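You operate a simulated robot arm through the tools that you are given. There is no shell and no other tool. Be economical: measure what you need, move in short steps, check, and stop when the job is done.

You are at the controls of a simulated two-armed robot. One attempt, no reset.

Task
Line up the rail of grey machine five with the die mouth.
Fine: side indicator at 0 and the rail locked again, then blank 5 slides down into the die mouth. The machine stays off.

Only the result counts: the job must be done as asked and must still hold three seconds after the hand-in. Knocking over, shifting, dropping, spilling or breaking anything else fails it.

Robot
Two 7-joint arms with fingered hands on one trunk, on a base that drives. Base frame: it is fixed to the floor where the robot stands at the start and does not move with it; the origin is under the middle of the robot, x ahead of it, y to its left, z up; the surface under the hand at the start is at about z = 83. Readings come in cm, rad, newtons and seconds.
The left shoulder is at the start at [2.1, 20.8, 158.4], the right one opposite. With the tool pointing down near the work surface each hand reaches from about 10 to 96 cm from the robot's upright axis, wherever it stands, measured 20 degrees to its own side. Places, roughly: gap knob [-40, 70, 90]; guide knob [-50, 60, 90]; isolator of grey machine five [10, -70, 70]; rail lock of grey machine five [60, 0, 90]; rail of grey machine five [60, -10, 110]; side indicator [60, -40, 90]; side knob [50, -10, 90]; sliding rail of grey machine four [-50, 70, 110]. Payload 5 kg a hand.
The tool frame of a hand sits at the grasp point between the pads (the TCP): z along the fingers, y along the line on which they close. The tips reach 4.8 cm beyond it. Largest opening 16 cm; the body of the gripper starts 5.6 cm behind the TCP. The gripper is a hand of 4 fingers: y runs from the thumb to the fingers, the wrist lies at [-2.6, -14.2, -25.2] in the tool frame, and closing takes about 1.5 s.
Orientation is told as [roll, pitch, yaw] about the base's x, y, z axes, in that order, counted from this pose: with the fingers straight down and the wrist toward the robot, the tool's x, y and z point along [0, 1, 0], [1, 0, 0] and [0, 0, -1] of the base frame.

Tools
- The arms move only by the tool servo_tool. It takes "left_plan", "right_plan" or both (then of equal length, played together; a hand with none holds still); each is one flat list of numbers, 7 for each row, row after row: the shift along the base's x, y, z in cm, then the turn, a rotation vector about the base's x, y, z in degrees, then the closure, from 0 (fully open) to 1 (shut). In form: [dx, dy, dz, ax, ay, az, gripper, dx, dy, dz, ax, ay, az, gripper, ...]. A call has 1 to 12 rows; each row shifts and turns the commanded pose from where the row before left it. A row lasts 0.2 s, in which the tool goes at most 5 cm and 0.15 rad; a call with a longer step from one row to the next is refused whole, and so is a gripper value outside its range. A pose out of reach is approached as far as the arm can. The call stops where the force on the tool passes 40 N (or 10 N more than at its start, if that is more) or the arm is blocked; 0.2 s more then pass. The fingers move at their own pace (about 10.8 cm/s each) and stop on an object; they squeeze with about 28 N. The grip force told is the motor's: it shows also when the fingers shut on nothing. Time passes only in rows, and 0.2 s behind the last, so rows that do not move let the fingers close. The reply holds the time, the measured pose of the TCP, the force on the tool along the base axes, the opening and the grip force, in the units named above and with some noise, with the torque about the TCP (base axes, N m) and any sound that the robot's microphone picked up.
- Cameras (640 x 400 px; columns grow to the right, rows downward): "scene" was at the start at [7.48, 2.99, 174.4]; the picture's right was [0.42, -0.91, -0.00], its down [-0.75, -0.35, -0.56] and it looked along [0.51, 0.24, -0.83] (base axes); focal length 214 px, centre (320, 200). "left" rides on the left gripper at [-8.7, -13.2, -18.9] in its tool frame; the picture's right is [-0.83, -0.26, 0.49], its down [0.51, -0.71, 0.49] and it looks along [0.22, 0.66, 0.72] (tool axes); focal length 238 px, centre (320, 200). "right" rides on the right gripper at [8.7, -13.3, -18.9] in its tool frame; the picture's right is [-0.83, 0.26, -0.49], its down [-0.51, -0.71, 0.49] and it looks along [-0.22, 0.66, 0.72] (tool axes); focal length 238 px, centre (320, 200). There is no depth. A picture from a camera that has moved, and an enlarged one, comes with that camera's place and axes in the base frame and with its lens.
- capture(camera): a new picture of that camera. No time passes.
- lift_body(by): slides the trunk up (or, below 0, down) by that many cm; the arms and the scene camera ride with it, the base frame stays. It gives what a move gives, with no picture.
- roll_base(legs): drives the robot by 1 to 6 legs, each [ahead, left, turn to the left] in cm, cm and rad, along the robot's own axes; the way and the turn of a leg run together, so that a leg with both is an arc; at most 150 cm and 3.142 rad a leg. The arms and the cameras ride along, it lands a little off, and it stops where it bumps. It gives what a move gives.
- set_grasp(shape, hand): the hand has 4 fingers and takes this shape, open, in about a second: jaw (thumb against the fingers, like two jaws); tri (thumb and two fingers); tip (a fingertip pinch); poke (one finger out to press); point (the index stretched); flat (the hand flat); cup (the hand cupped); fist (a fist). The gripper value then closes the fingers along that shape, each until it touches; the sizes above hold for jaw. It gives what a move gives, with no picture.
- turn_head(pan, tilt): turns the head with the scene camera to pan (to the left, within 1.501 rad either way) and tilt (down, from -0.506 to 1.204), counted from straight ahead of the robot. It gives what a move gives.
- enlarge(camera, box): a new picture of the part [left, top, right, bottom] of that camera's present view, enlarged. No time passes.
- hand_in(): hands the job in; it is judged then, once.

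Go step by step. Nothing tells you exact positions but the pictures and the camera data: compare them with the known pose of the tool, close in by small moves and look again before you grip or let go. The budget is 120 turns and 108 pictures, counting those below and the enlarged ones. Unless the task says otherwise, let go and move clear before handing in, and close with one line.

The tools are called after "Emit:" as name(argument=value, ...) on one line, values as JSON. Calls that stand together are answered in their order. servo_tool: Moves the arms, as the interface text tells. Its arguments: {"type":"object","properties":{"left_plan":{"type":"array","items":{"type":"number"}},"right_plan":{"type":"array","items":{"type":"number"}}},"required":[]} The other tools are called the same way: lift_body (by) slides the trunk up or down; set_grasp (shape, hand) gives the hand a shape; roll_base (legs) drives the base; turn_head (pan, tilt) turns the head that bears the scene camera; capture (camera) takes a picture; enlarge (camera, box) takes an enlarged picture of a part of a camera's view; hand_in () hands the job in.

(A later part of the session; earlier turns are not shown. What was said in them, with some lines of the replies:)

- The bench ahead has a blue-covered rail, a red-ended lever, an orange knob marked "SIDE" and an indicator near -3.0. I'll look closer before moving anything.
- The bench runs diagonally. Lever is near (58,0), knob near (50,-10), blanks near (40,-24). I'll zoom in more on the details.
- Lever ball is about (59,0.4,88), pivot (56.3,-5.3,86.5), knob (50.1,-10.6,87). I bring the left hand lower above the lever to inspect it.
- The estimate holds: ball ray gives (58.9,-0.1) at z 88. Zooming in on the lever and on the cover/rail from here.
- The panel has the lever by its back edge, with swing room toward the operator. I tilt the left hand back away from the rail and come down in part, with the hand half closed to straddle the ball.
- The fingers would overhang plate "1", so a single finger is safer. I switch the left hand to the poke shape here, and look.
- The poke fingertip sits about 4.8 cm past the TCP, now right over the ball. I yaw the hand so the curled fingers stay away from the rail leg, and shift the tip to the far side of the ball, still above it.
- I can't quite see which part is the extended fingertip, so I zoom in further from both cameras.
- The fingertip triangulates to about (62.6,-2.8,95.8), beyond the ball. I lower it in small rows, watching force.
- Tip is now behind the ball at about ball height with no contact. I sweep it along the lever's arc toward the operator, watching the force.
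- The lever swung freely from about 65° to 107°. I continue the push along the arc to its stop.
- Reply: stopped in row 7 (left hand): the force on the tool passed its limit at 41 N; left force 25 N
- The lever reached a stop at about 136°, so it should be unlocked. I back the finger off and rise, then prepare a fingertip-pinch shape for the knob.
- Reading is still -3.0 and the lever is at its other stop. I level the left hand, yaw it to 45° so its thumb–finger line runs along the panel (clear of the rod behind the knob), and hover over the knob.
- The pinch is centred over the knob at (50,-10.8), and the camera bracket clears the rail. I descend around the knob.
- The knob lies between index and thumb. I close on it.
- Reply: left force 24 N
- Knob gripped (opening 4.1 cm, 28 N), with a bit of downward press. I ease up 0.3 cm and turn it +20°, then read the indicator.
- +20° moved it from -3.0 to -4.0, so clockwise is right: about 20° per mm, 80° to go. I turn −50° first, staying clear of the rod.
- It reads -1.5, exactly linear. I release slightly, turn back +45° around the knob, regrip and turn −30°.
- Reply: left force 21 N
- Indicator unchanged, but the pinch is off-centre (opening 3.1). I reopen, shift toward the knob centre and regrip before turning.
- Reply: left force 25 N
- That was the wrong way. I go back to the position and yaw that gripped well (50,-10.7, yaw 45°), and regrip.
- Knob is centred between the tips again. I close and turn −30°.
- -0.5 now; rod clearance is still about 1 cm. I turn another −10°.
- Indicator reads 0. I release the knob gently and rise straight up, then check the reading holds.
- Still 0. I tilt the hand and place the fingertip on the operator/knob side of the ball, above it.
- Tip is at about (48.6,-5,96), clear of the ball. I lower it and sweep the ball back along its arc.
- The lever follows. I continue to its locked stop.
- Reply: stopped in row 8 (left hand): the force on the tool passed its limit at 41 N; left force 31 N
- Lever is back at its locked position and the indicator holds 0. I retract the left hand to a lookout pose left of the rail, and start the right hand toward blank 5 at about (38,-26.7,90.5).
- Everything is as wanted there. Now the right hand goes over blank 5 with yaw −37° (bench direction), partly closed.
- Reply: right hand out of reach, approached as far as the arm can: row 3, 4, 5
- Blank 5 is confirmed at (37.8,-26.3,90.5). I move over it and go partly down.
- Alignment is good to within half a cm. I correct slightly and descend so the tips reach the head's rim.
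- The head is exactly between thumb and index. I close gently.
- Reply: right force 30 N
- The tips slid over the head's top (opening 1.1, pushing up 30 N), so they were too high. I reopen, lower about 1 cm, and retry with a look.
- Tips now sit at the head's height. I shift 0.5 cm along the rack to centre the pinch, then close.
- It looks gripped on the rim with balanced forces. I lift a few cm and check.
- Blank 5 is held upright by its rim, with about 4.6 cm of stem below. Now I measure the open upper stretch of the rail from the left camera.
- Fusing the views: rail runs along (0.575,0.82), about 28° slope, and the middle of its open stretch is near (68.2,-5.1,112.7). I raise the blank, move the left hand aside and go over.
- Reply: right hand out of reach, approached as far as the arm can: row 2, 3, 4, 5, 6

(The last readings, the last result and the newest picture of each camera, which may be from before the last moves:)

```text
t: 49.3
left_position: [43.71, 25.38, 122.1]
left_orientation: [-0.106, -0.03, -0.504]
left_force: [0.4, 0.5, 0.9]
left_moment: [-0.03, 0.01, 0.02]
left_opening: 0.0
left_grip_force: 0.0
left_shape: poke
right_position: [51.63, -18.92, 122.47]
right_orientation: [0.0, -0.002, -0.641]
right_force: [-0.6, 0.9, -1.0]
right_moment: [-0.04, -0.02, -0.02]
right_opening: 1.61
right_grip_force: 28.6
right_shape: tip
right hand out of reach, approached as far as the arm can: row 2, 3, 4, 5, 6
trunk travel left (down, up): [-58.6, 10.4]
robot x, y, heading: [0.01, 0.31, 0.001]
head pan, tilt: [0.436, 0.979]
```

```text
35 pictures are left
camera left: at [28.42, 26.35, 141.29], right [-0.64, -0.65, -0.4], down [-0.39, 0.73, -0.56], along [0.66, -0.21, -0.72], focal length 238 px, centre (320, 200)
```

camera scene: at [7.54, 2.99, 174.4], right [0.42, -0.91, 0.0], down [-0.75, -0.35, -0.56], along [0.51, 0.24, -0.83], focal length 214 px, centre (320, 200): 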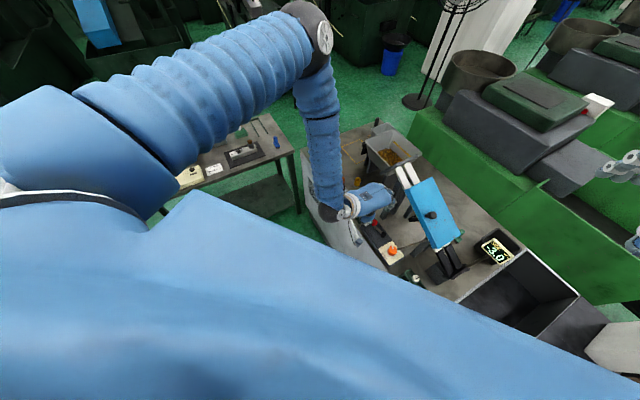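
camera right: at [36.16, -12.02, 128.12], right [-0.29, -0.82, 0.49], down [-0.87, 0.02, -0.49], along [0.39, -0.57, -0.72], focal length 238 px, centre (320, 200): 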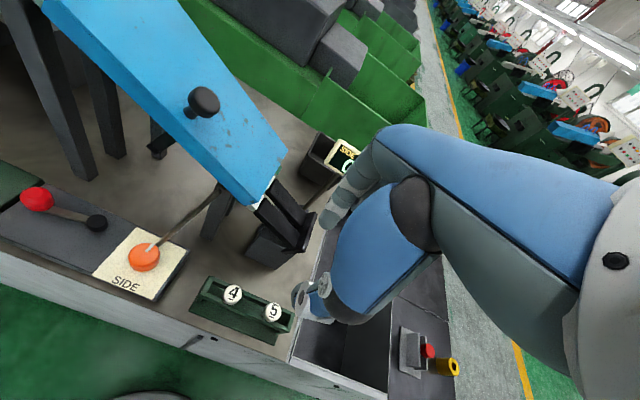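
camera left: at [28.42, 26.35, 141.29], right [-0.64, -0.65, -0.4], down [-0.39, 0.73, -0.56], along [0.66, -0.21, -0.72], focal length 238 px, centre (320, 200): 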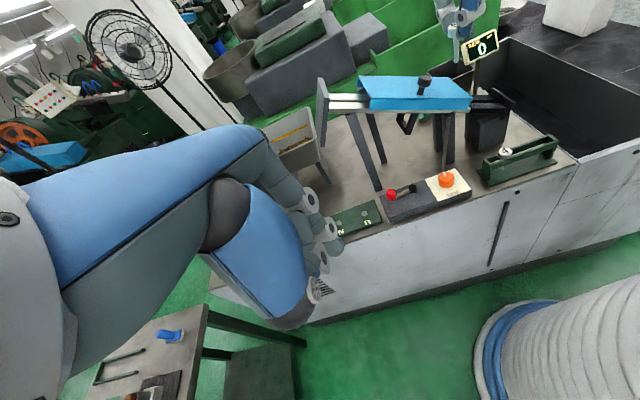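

The arm clipped its height while near the body, but it's clear of the cover. I raise to 127 and carry on to over the slot.

Emit:
servo_tool(right_plan=[0, 0, 2.3, 0, 0, 0, 1, 0, 0, 2.2, 0, 0, 0, 1, 3.3, 2.76, 0, 0, 0, 0, 1, 3.3, 2.76, 0, 0, 0, 0, 1, 3.3, 2.76, 0, 0, 0, 0, 1, 3.3, 2.76, 0, 0, 0, 0, 1, 3.3, 2.76, 0, 0, 0, 0, 1])

Emit:
capture(camera="right")

Emit:
enlarge(camera="left", box=[280, 20, 460, 140])

```text
t: 50.9
left_position: [43.89, 25.29, 122.0]
left_orientation: [-0.106, -0.03, -0.503]
left_force: [-0.3, 0.3, -0.1]
left_moment: [0.0, 0.08, -0.05]
left_opening: 0.0
left_grip_force: 0.1
left_shape: poke
right_position: [68.4, -5.17, 127.14]
right_orientation: [-0.003, -0.001, -0.642]
right_force: [0.6, 0.1, -1.1]
right_moment: [0.01, 0.06, 0.02]
right_opening: 1.61
right_grip_force: 28.0
right_shape: tip
trunk travel left (down, up): [-58.6, 10.4]
robot x, y, heading: [-0.09, 0.31, 0.004]
head pan, tilt: [0.436, 0.979]
```

```text
34 pictures are left
camera right: at [62.97, 9.85, 145.96], right [-0.29, -0.82, 0.49], down [-0.87, 0.02, -0.49], along [0.39, -0.57, -0.72], focal length 238 px, centre (320, 200)
```

right: 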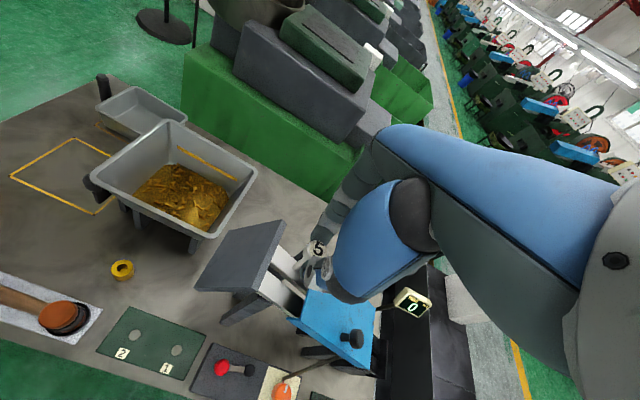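

```text
3.33 times, centred on (370, 80) of left
camera zoom: at [28.61, 26.29, 141.26], right [-0.64, -0.65, -0.4], down [-0.39, 0.73, -0.56], along [0.66, -0.21, -0.72], focal length 794 px, centre (153, 600)
```

zoom: 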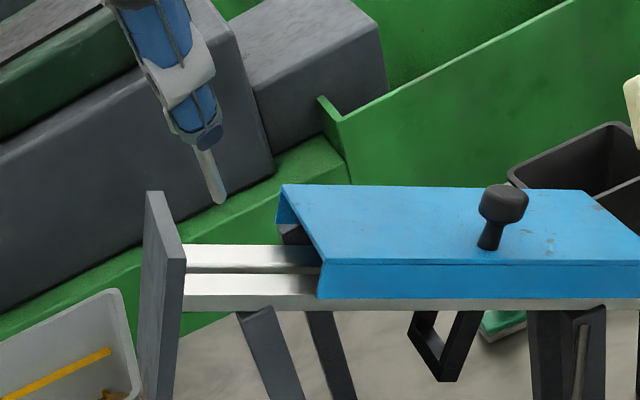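

The stem tip is above the open stretch. I zoom with the right camera to judge cross-slot alignment.

Emit:
enlarge(camera="right", box=[240, 220, 340, 310])

Emit:
enlarge(camera="scene", box=[370, 130, 490, 230])

```text
4.44 times, centred on (290, 265) of right
camera zoom: at [62.97, 9.85, 145.96], right [-0.29, -0.82, 0.49], down [-0.87, 0.02, -0.49], along [0.39, -0.57, -0.72], focal length 1059 px, centre (453, -89)
```

zoom: 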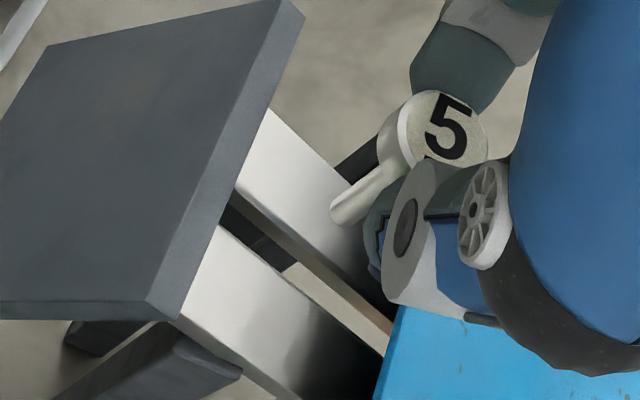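

```text
4.00 times, centred on (430, 180) of scene
camera zoom: at [7.68, 3.2, 174.39], right [0.43, -0.91, 0.0], down [-0.75, -0.35, -0.56], along [0.5, 0.24, -0.83], focal length 858 px, centre (-120, 280)
```

zoom: 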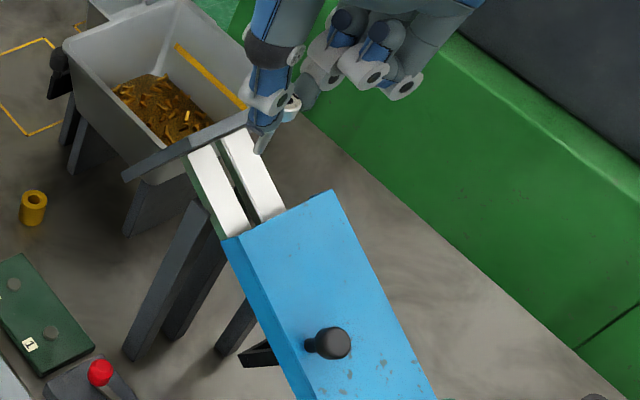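

Combining both views: shift +0.44 cm across the rail, and the slot top is 5.0 cm below the stem tip. I go down 4.2 with that correction and look again.

Emit:
servo_tool(right_plan=[0.18, -0.13, -1.4, 0, 0, 0, 1, 0.18, -0.12, -1.4, 0, 0, 0, 1, 0, 0, -1.4, 0, 0, 0, 1, 0, 0, 0, 0, 0, 0, 1])

Emit:
enlarge(camera="right", box=[250, 230, 330, 300])

Emit:
enlarge(camera="left", box=[315, 70, 385, 120])

```text
t: 51.9
left_position: [43.87, 25.38, 122.16]
left_orientation: [-0.107, -0.03, -0.503]
left_force: [0.2, -0.5, -0.4]
left_moment: [0.0, 0.0, -0.02]
left_opening: 0.02
left_grip_force: 0.1
left_shape: poke
right_position: [68.66, -5.41, 123.02]
right_orientation: [0.0, 0.001, -0.64]
right_force: [-0.5, -0.2, -1.0]
right_moment: [-0.03, -0.01, 0.0]
right_opening: 1.61
right_grip_force: 28.2
right_shape: tip
trunk travel left (down, up): [-58.6, 10.4]
robot x, y, heading: [-0.12, 0.27, 0.001]
head pan, tilt: [0.436, 0.979]
```

```text
5.71 times, centred on (290, 265) of right
camera zoom: at [63.15, 9.6, 141.92], right [-0.29, -0.82, 0.49], down [-0.87, 0.02, -0.49], along [0.39, -0.57, -0.72], focal length 1362 px, centre (491, -171)
```

zoom: 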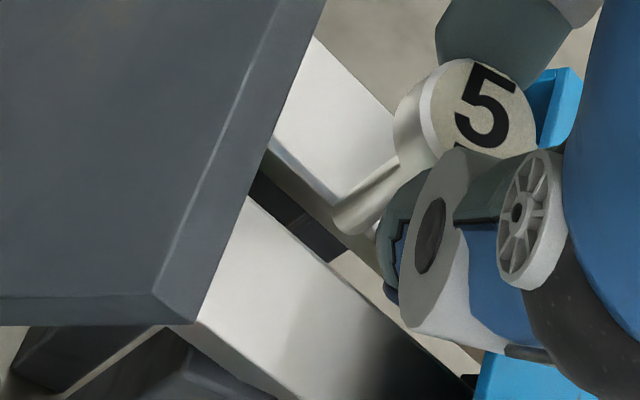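

```text
8.00 times, centred on (350, 95) of left
camera zoom: at [28.47, 26.26, 141.31], right [-0.64, -0.65, -0.4], down [-0.39, 0.73, -0.56], along [0.66, -0.21, -0.72], focal length 1907 px, centre (80, 1040)
```

zoom: 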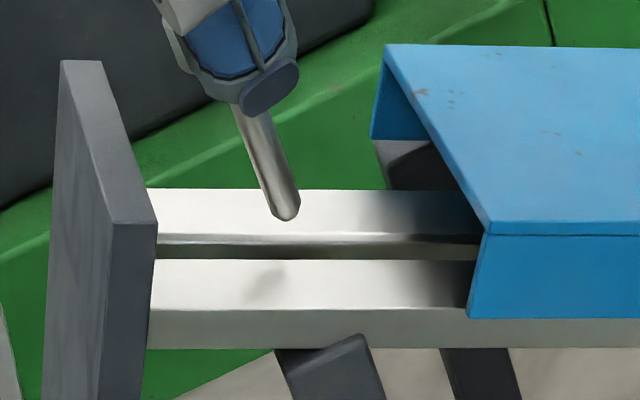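

Both views now agree: aligned within 0.05 cm, slot top about 1.1 cm below the stem tip. I lower 2.2 cm to see the stem enter.

Emit:
servo_tool(right_plan=[0.04, -0.03, -0.8, 0, 0, 0, 1, 0, 0, -0.7, 0, 0, 0, 1, 0, 0, -0.7, 0, 0, 0, 1])

Emit:
enlarge(camera="left", box=[315, 70, 385, 120])

Emit:
enlarge(camera="right", box=[250, 230, 330, 300])

```text
t: 52.7
left_position: [43.73, 25.32, 122.15]
left_orientation: [-0.107, -0.029, -0.507]
left_force: [-0.6, -0.5, 0.3]
left_moment: [0.0, -0.01, 0.02]
left_opening: 0.0
left_grip_force: 0.0
left_shape: poke
right_position: [68.51, -5.49, 120.68]
right_orientation: [-0.001, 0.0, -0.64]
right_force: [-0.7, 0.3, -0.3]
right_moment: [0.04, 0.0, -0.02]
right_opening: 1.61
right_grip_force: 27.4
right_shape: tip
trunk travel left (down, up): [-58.6, 10.4]
robot x, y, heading: [0.36, 0.12, 0.003]
head pan, tilt: [0.436, 0.979]
```

```text
8.00 times, centred on (350, 95) of left
camera zoom: at [28.44, 26.24, 141.31], right [-0.64, -0.65, -0.4], down [-0.39, 0.73, -0.56], along [0.66, -0.21, -0.72], focal length 1907 px, centre (80, 1040)
```

zoom: 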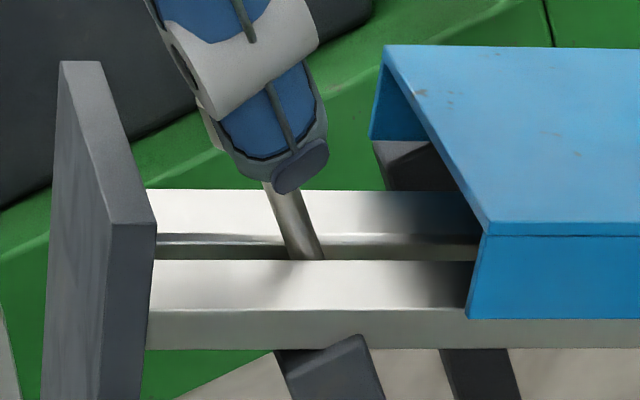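

```text
5.71 times, centred on (290, 265) of right
camera zoom: at [63.11, 9.51, 139.67], right [-0.29, -0.82, 0.49], down [-0.87, 0.02, -0.49], along [0.39, -0.57, -0.72], focal length 1362 px, centre (491, -171)
```

zoom: 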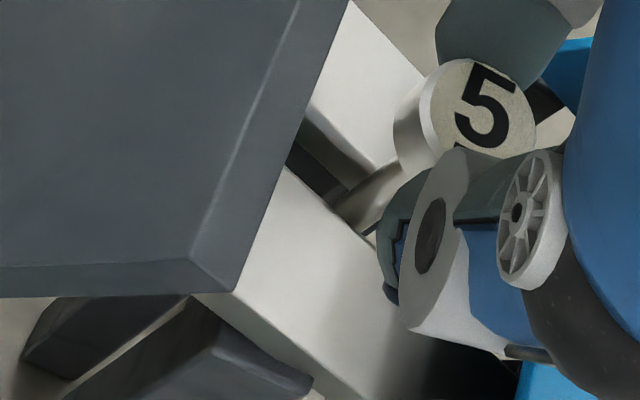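

The stem is in the slot with no force. I lower another 2.2 cm in small rows toward the seat.

Emit:
servo_tool(right_plan=[0, 0, -0.6, 0, 0, 0, 1, 0, 0, -0.6, 0, 0, 0, 1, 0, 0, -0.5, 0, 0, 0, 1, 0, 0, -0.5, 0, 0, 0, 1])

Emit:
enlarge(camera="left", box=[315, 60, 395, 120])

Emit:
enlarge(camera="scene", box=[370, 130, 490, 230])

```text
t: 53.7
left_position: [43.7, 25.33, 122.14]
left_orientation: [-0.106, -0.03, -0.504]
left_force: [-0.7, 0.2, -0.2]
left_moment: [-0.01, 0.0, 0.01]
left_opening: 0.01
left_grip_force: 0.0
left_shape: poke
right_position: [68.69, -5.46, 118.65]
right_orientation: [0.0, 0.0, -0.638]
right_force: [0.4, 0.0, -1.2]
right_moment: [-0.02, 0.03, -0.02]
right_opening: 1.6
right_grip_force: 28.4
right_shape: tip
trunk travel left (down, up): [-58.6, 10.4]
robot x, y, heading: [0.17, 0.24, -0.002]
head pan, tilt: [0.436, 0.979]
```

```text
6.67 times, centred on (355, 90) of left
camera zoom: at [28.46, 26.25, 141.31], right [-0.64, -0.65, -0.4], down [-0.39, 0.73, -0.56], along [0.66, -0.21, -0.72], focal length 1589 px, centre (87, 933)
```

zoom: 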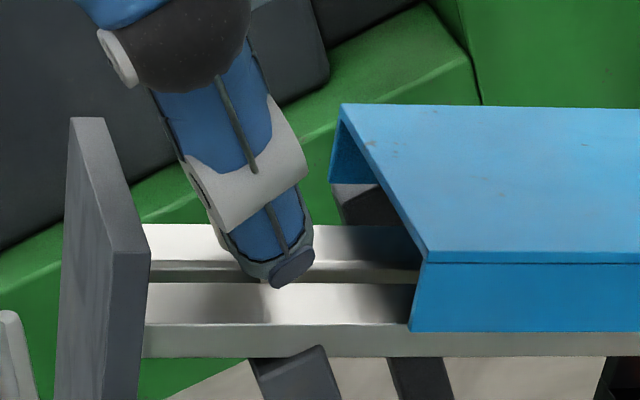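

```text
4.00 times, centred on (430, 180) of scene
camera zoom: at [7.51, 3.14, 174.4], right [0.43, -0.9, 0.0], down [-0.75, -0.35, -0.56], along [0.5, 0.24, -0.83], focal length 858 px, centre (-120, 280)
```

zoom: 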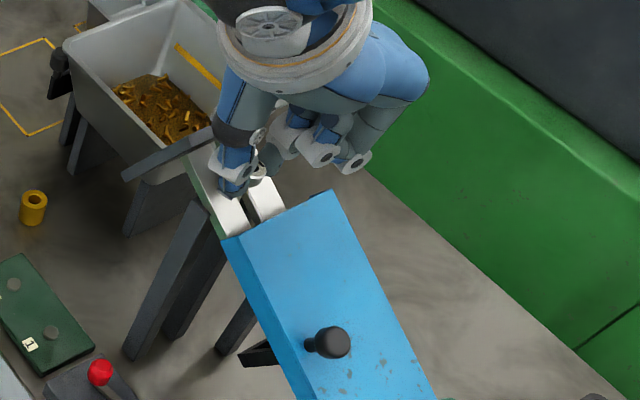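

No contact yet. Another 0.4 cm, then open the fingers slowly.

Emit:
servo_tool(right_plan=[0, 0, -0.25, 0, 0, 0, 1, 0, 0, -0.2, 0, 0, 0, 1, 0, 0, 0, 0, 0, 0, 0.85, 0, 0, 0, 0, 0, 0, 0.75, 0, 0, 0, 0, 0, 0, 0.65, 0, 0, 0, 0, 0, 0, 0.55, 0, 0, 0, 0, 0, 0, 0.55])

Emit:
enlarge(camera="left", box=[315, 50, 535, 160])

Emit:
enlarge(camera="right", box=[240, 210, 400, 330])

```text
t: 55.3
left_position: [43.74, 25.28, 122.05]
left_orientation: [-0.107, -0.03, -0.504]
left_force: [1.2, -0.4, 0.8]
left_moment: [0.03, -0.03, 0.0]
left_opening: 0.0
left_grip_force: 0.0
left_shape: poke
right_position: [68.67, -5.59, 118.19]
right_orientation: [0.001, -0.001, -0.639]
right_force: [-0.2, -0.2, 0.6]
right_moment: [-0.01, -0.01, -0.04]
right_opening: 7.14
right_grip_force: 0.1
right_shape: tip
trunk travel left (down, up): [-58.6, 10.4]
robot x, y, heading: [-0.01, 0.27, 0.001]
head pan, tilt: [0.436, 0.979]
```

```text
2.91 times, centred on (425, 105) of left
camera zoom: at [28.44, 26.25, 141.31], right [-0.64, -0.65, -0.4], down [-0.39, 0.73, -0.56], along [0.66, -0.21, -0.72], focal length 693 px, centre (14, 476)
```

zoom: 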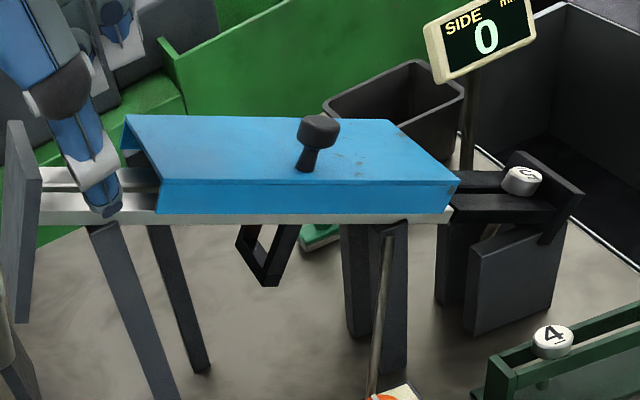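

```text
3.33 times, centred on (320, 270) of right
camera zoom: at [63.13, 9.52, 137.03], right [-0.29, -0.82, 0.49], down [-0.87, 0.02, -0.49], along [0.39, -0.57, -0.72], focal length 794 px, centre (320, -33)
```

zoom: 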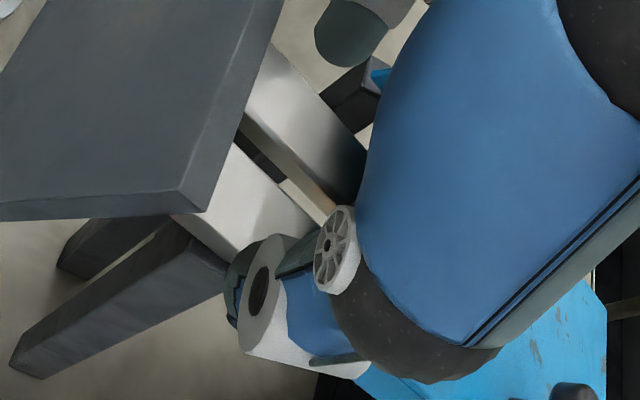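

Blank 5 has slid down into the die mouth and the indicator still reads 0. I lift the right hand straight up and clear, then verify.

Emit:
servo_tool(right_plan=[0, 0, 2, 0, 0, 0, 0.55, 0, 0, 3.5, 0, 0, 0, 0.55, 0, 0, 4, 0, 0, 0, 0.55, 0, 0, 4, 0, 0, 0, 0.55, -1, -3, 2, 0, 0, 0, 0.55, -1, -3, 0, 0, 0, 0, 0.55])

Emit:
enlarge(camera="left", box=[315, 50, 555, 230])

Emit:
enlarge(camera="left", box=[455, 90, 525, 140])

```text
t: 56.7
left_position: [43.64, 25.23, 122.13]
left_orientation: [-0.105, -0.03, -0.505]
left_force: [-0.7, -0.5, -0.1]
left_moment: [0.06, -0.01, 0.0]
left_opening: 0.02
left_grip_force: 0.0
left_shape: poke
right_position: [66.63, -11.76, 133.64]
right_orientation: [-0.002, 0.002, -0.642]
right_force: [-1.1, -0.4, 0.3]
right_moment: [0.04, -0.03, 0.02]
right_opening: 7.16
right_grip_force: 0.0
right_shape: tip
trunk travel left (down, up): [-58.6, 10.4]
robot x, y, heading: [-0.13, 0.35, 0.007]
head pan, tilt: [0.436, 0.979]
```

```text
2.22 times, centred on (435, 140) of left
camera zoom: at [28.39, 26.09, 141.35], right [-0.64, -0.65, -0.4], down [-0.39, 0.73, -0.56], along [0.66, -0.2, -0.72], focal length 530 px, centre (64, 333)
```

zoom: 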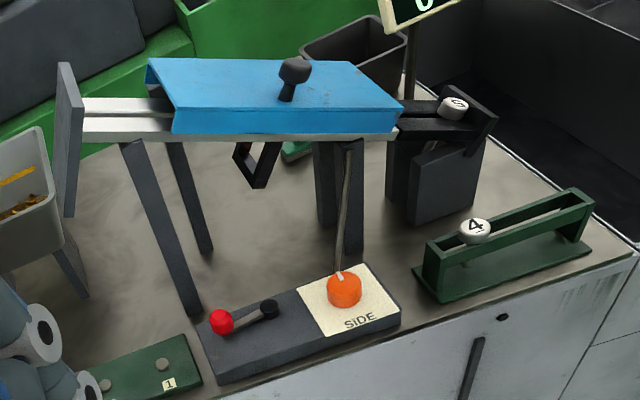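

```text
8.00 times, centred on (490, 115) of left
camera zoom: at [28.39, 26.09, 141.35], right [-0.64, -0.65, -0.4], down [-0.39, 0.73, -0.56], along [0.66, -0.2, -0.72], focal length 1907 px, centre (-1040, 880)
```

zoom: 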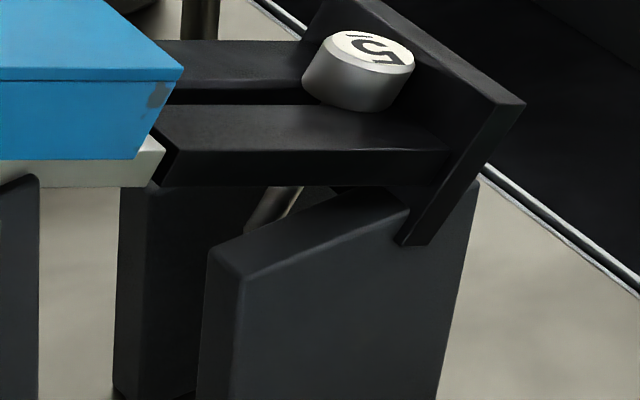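

Blank 5 rests against the end stop of the die mouth, the lever is in its locked position and the indicator reads 0. Blank 4 is undisturbed and both hands are clear, so I hand in.

Emit:
hand_in()

```text
The job is handed in.
```

The rail of grey machine five is lined up: the side indicator reads 0, the rail is locked, blank 5 is in the die mouth, and the isolator and machine controls were not touched.
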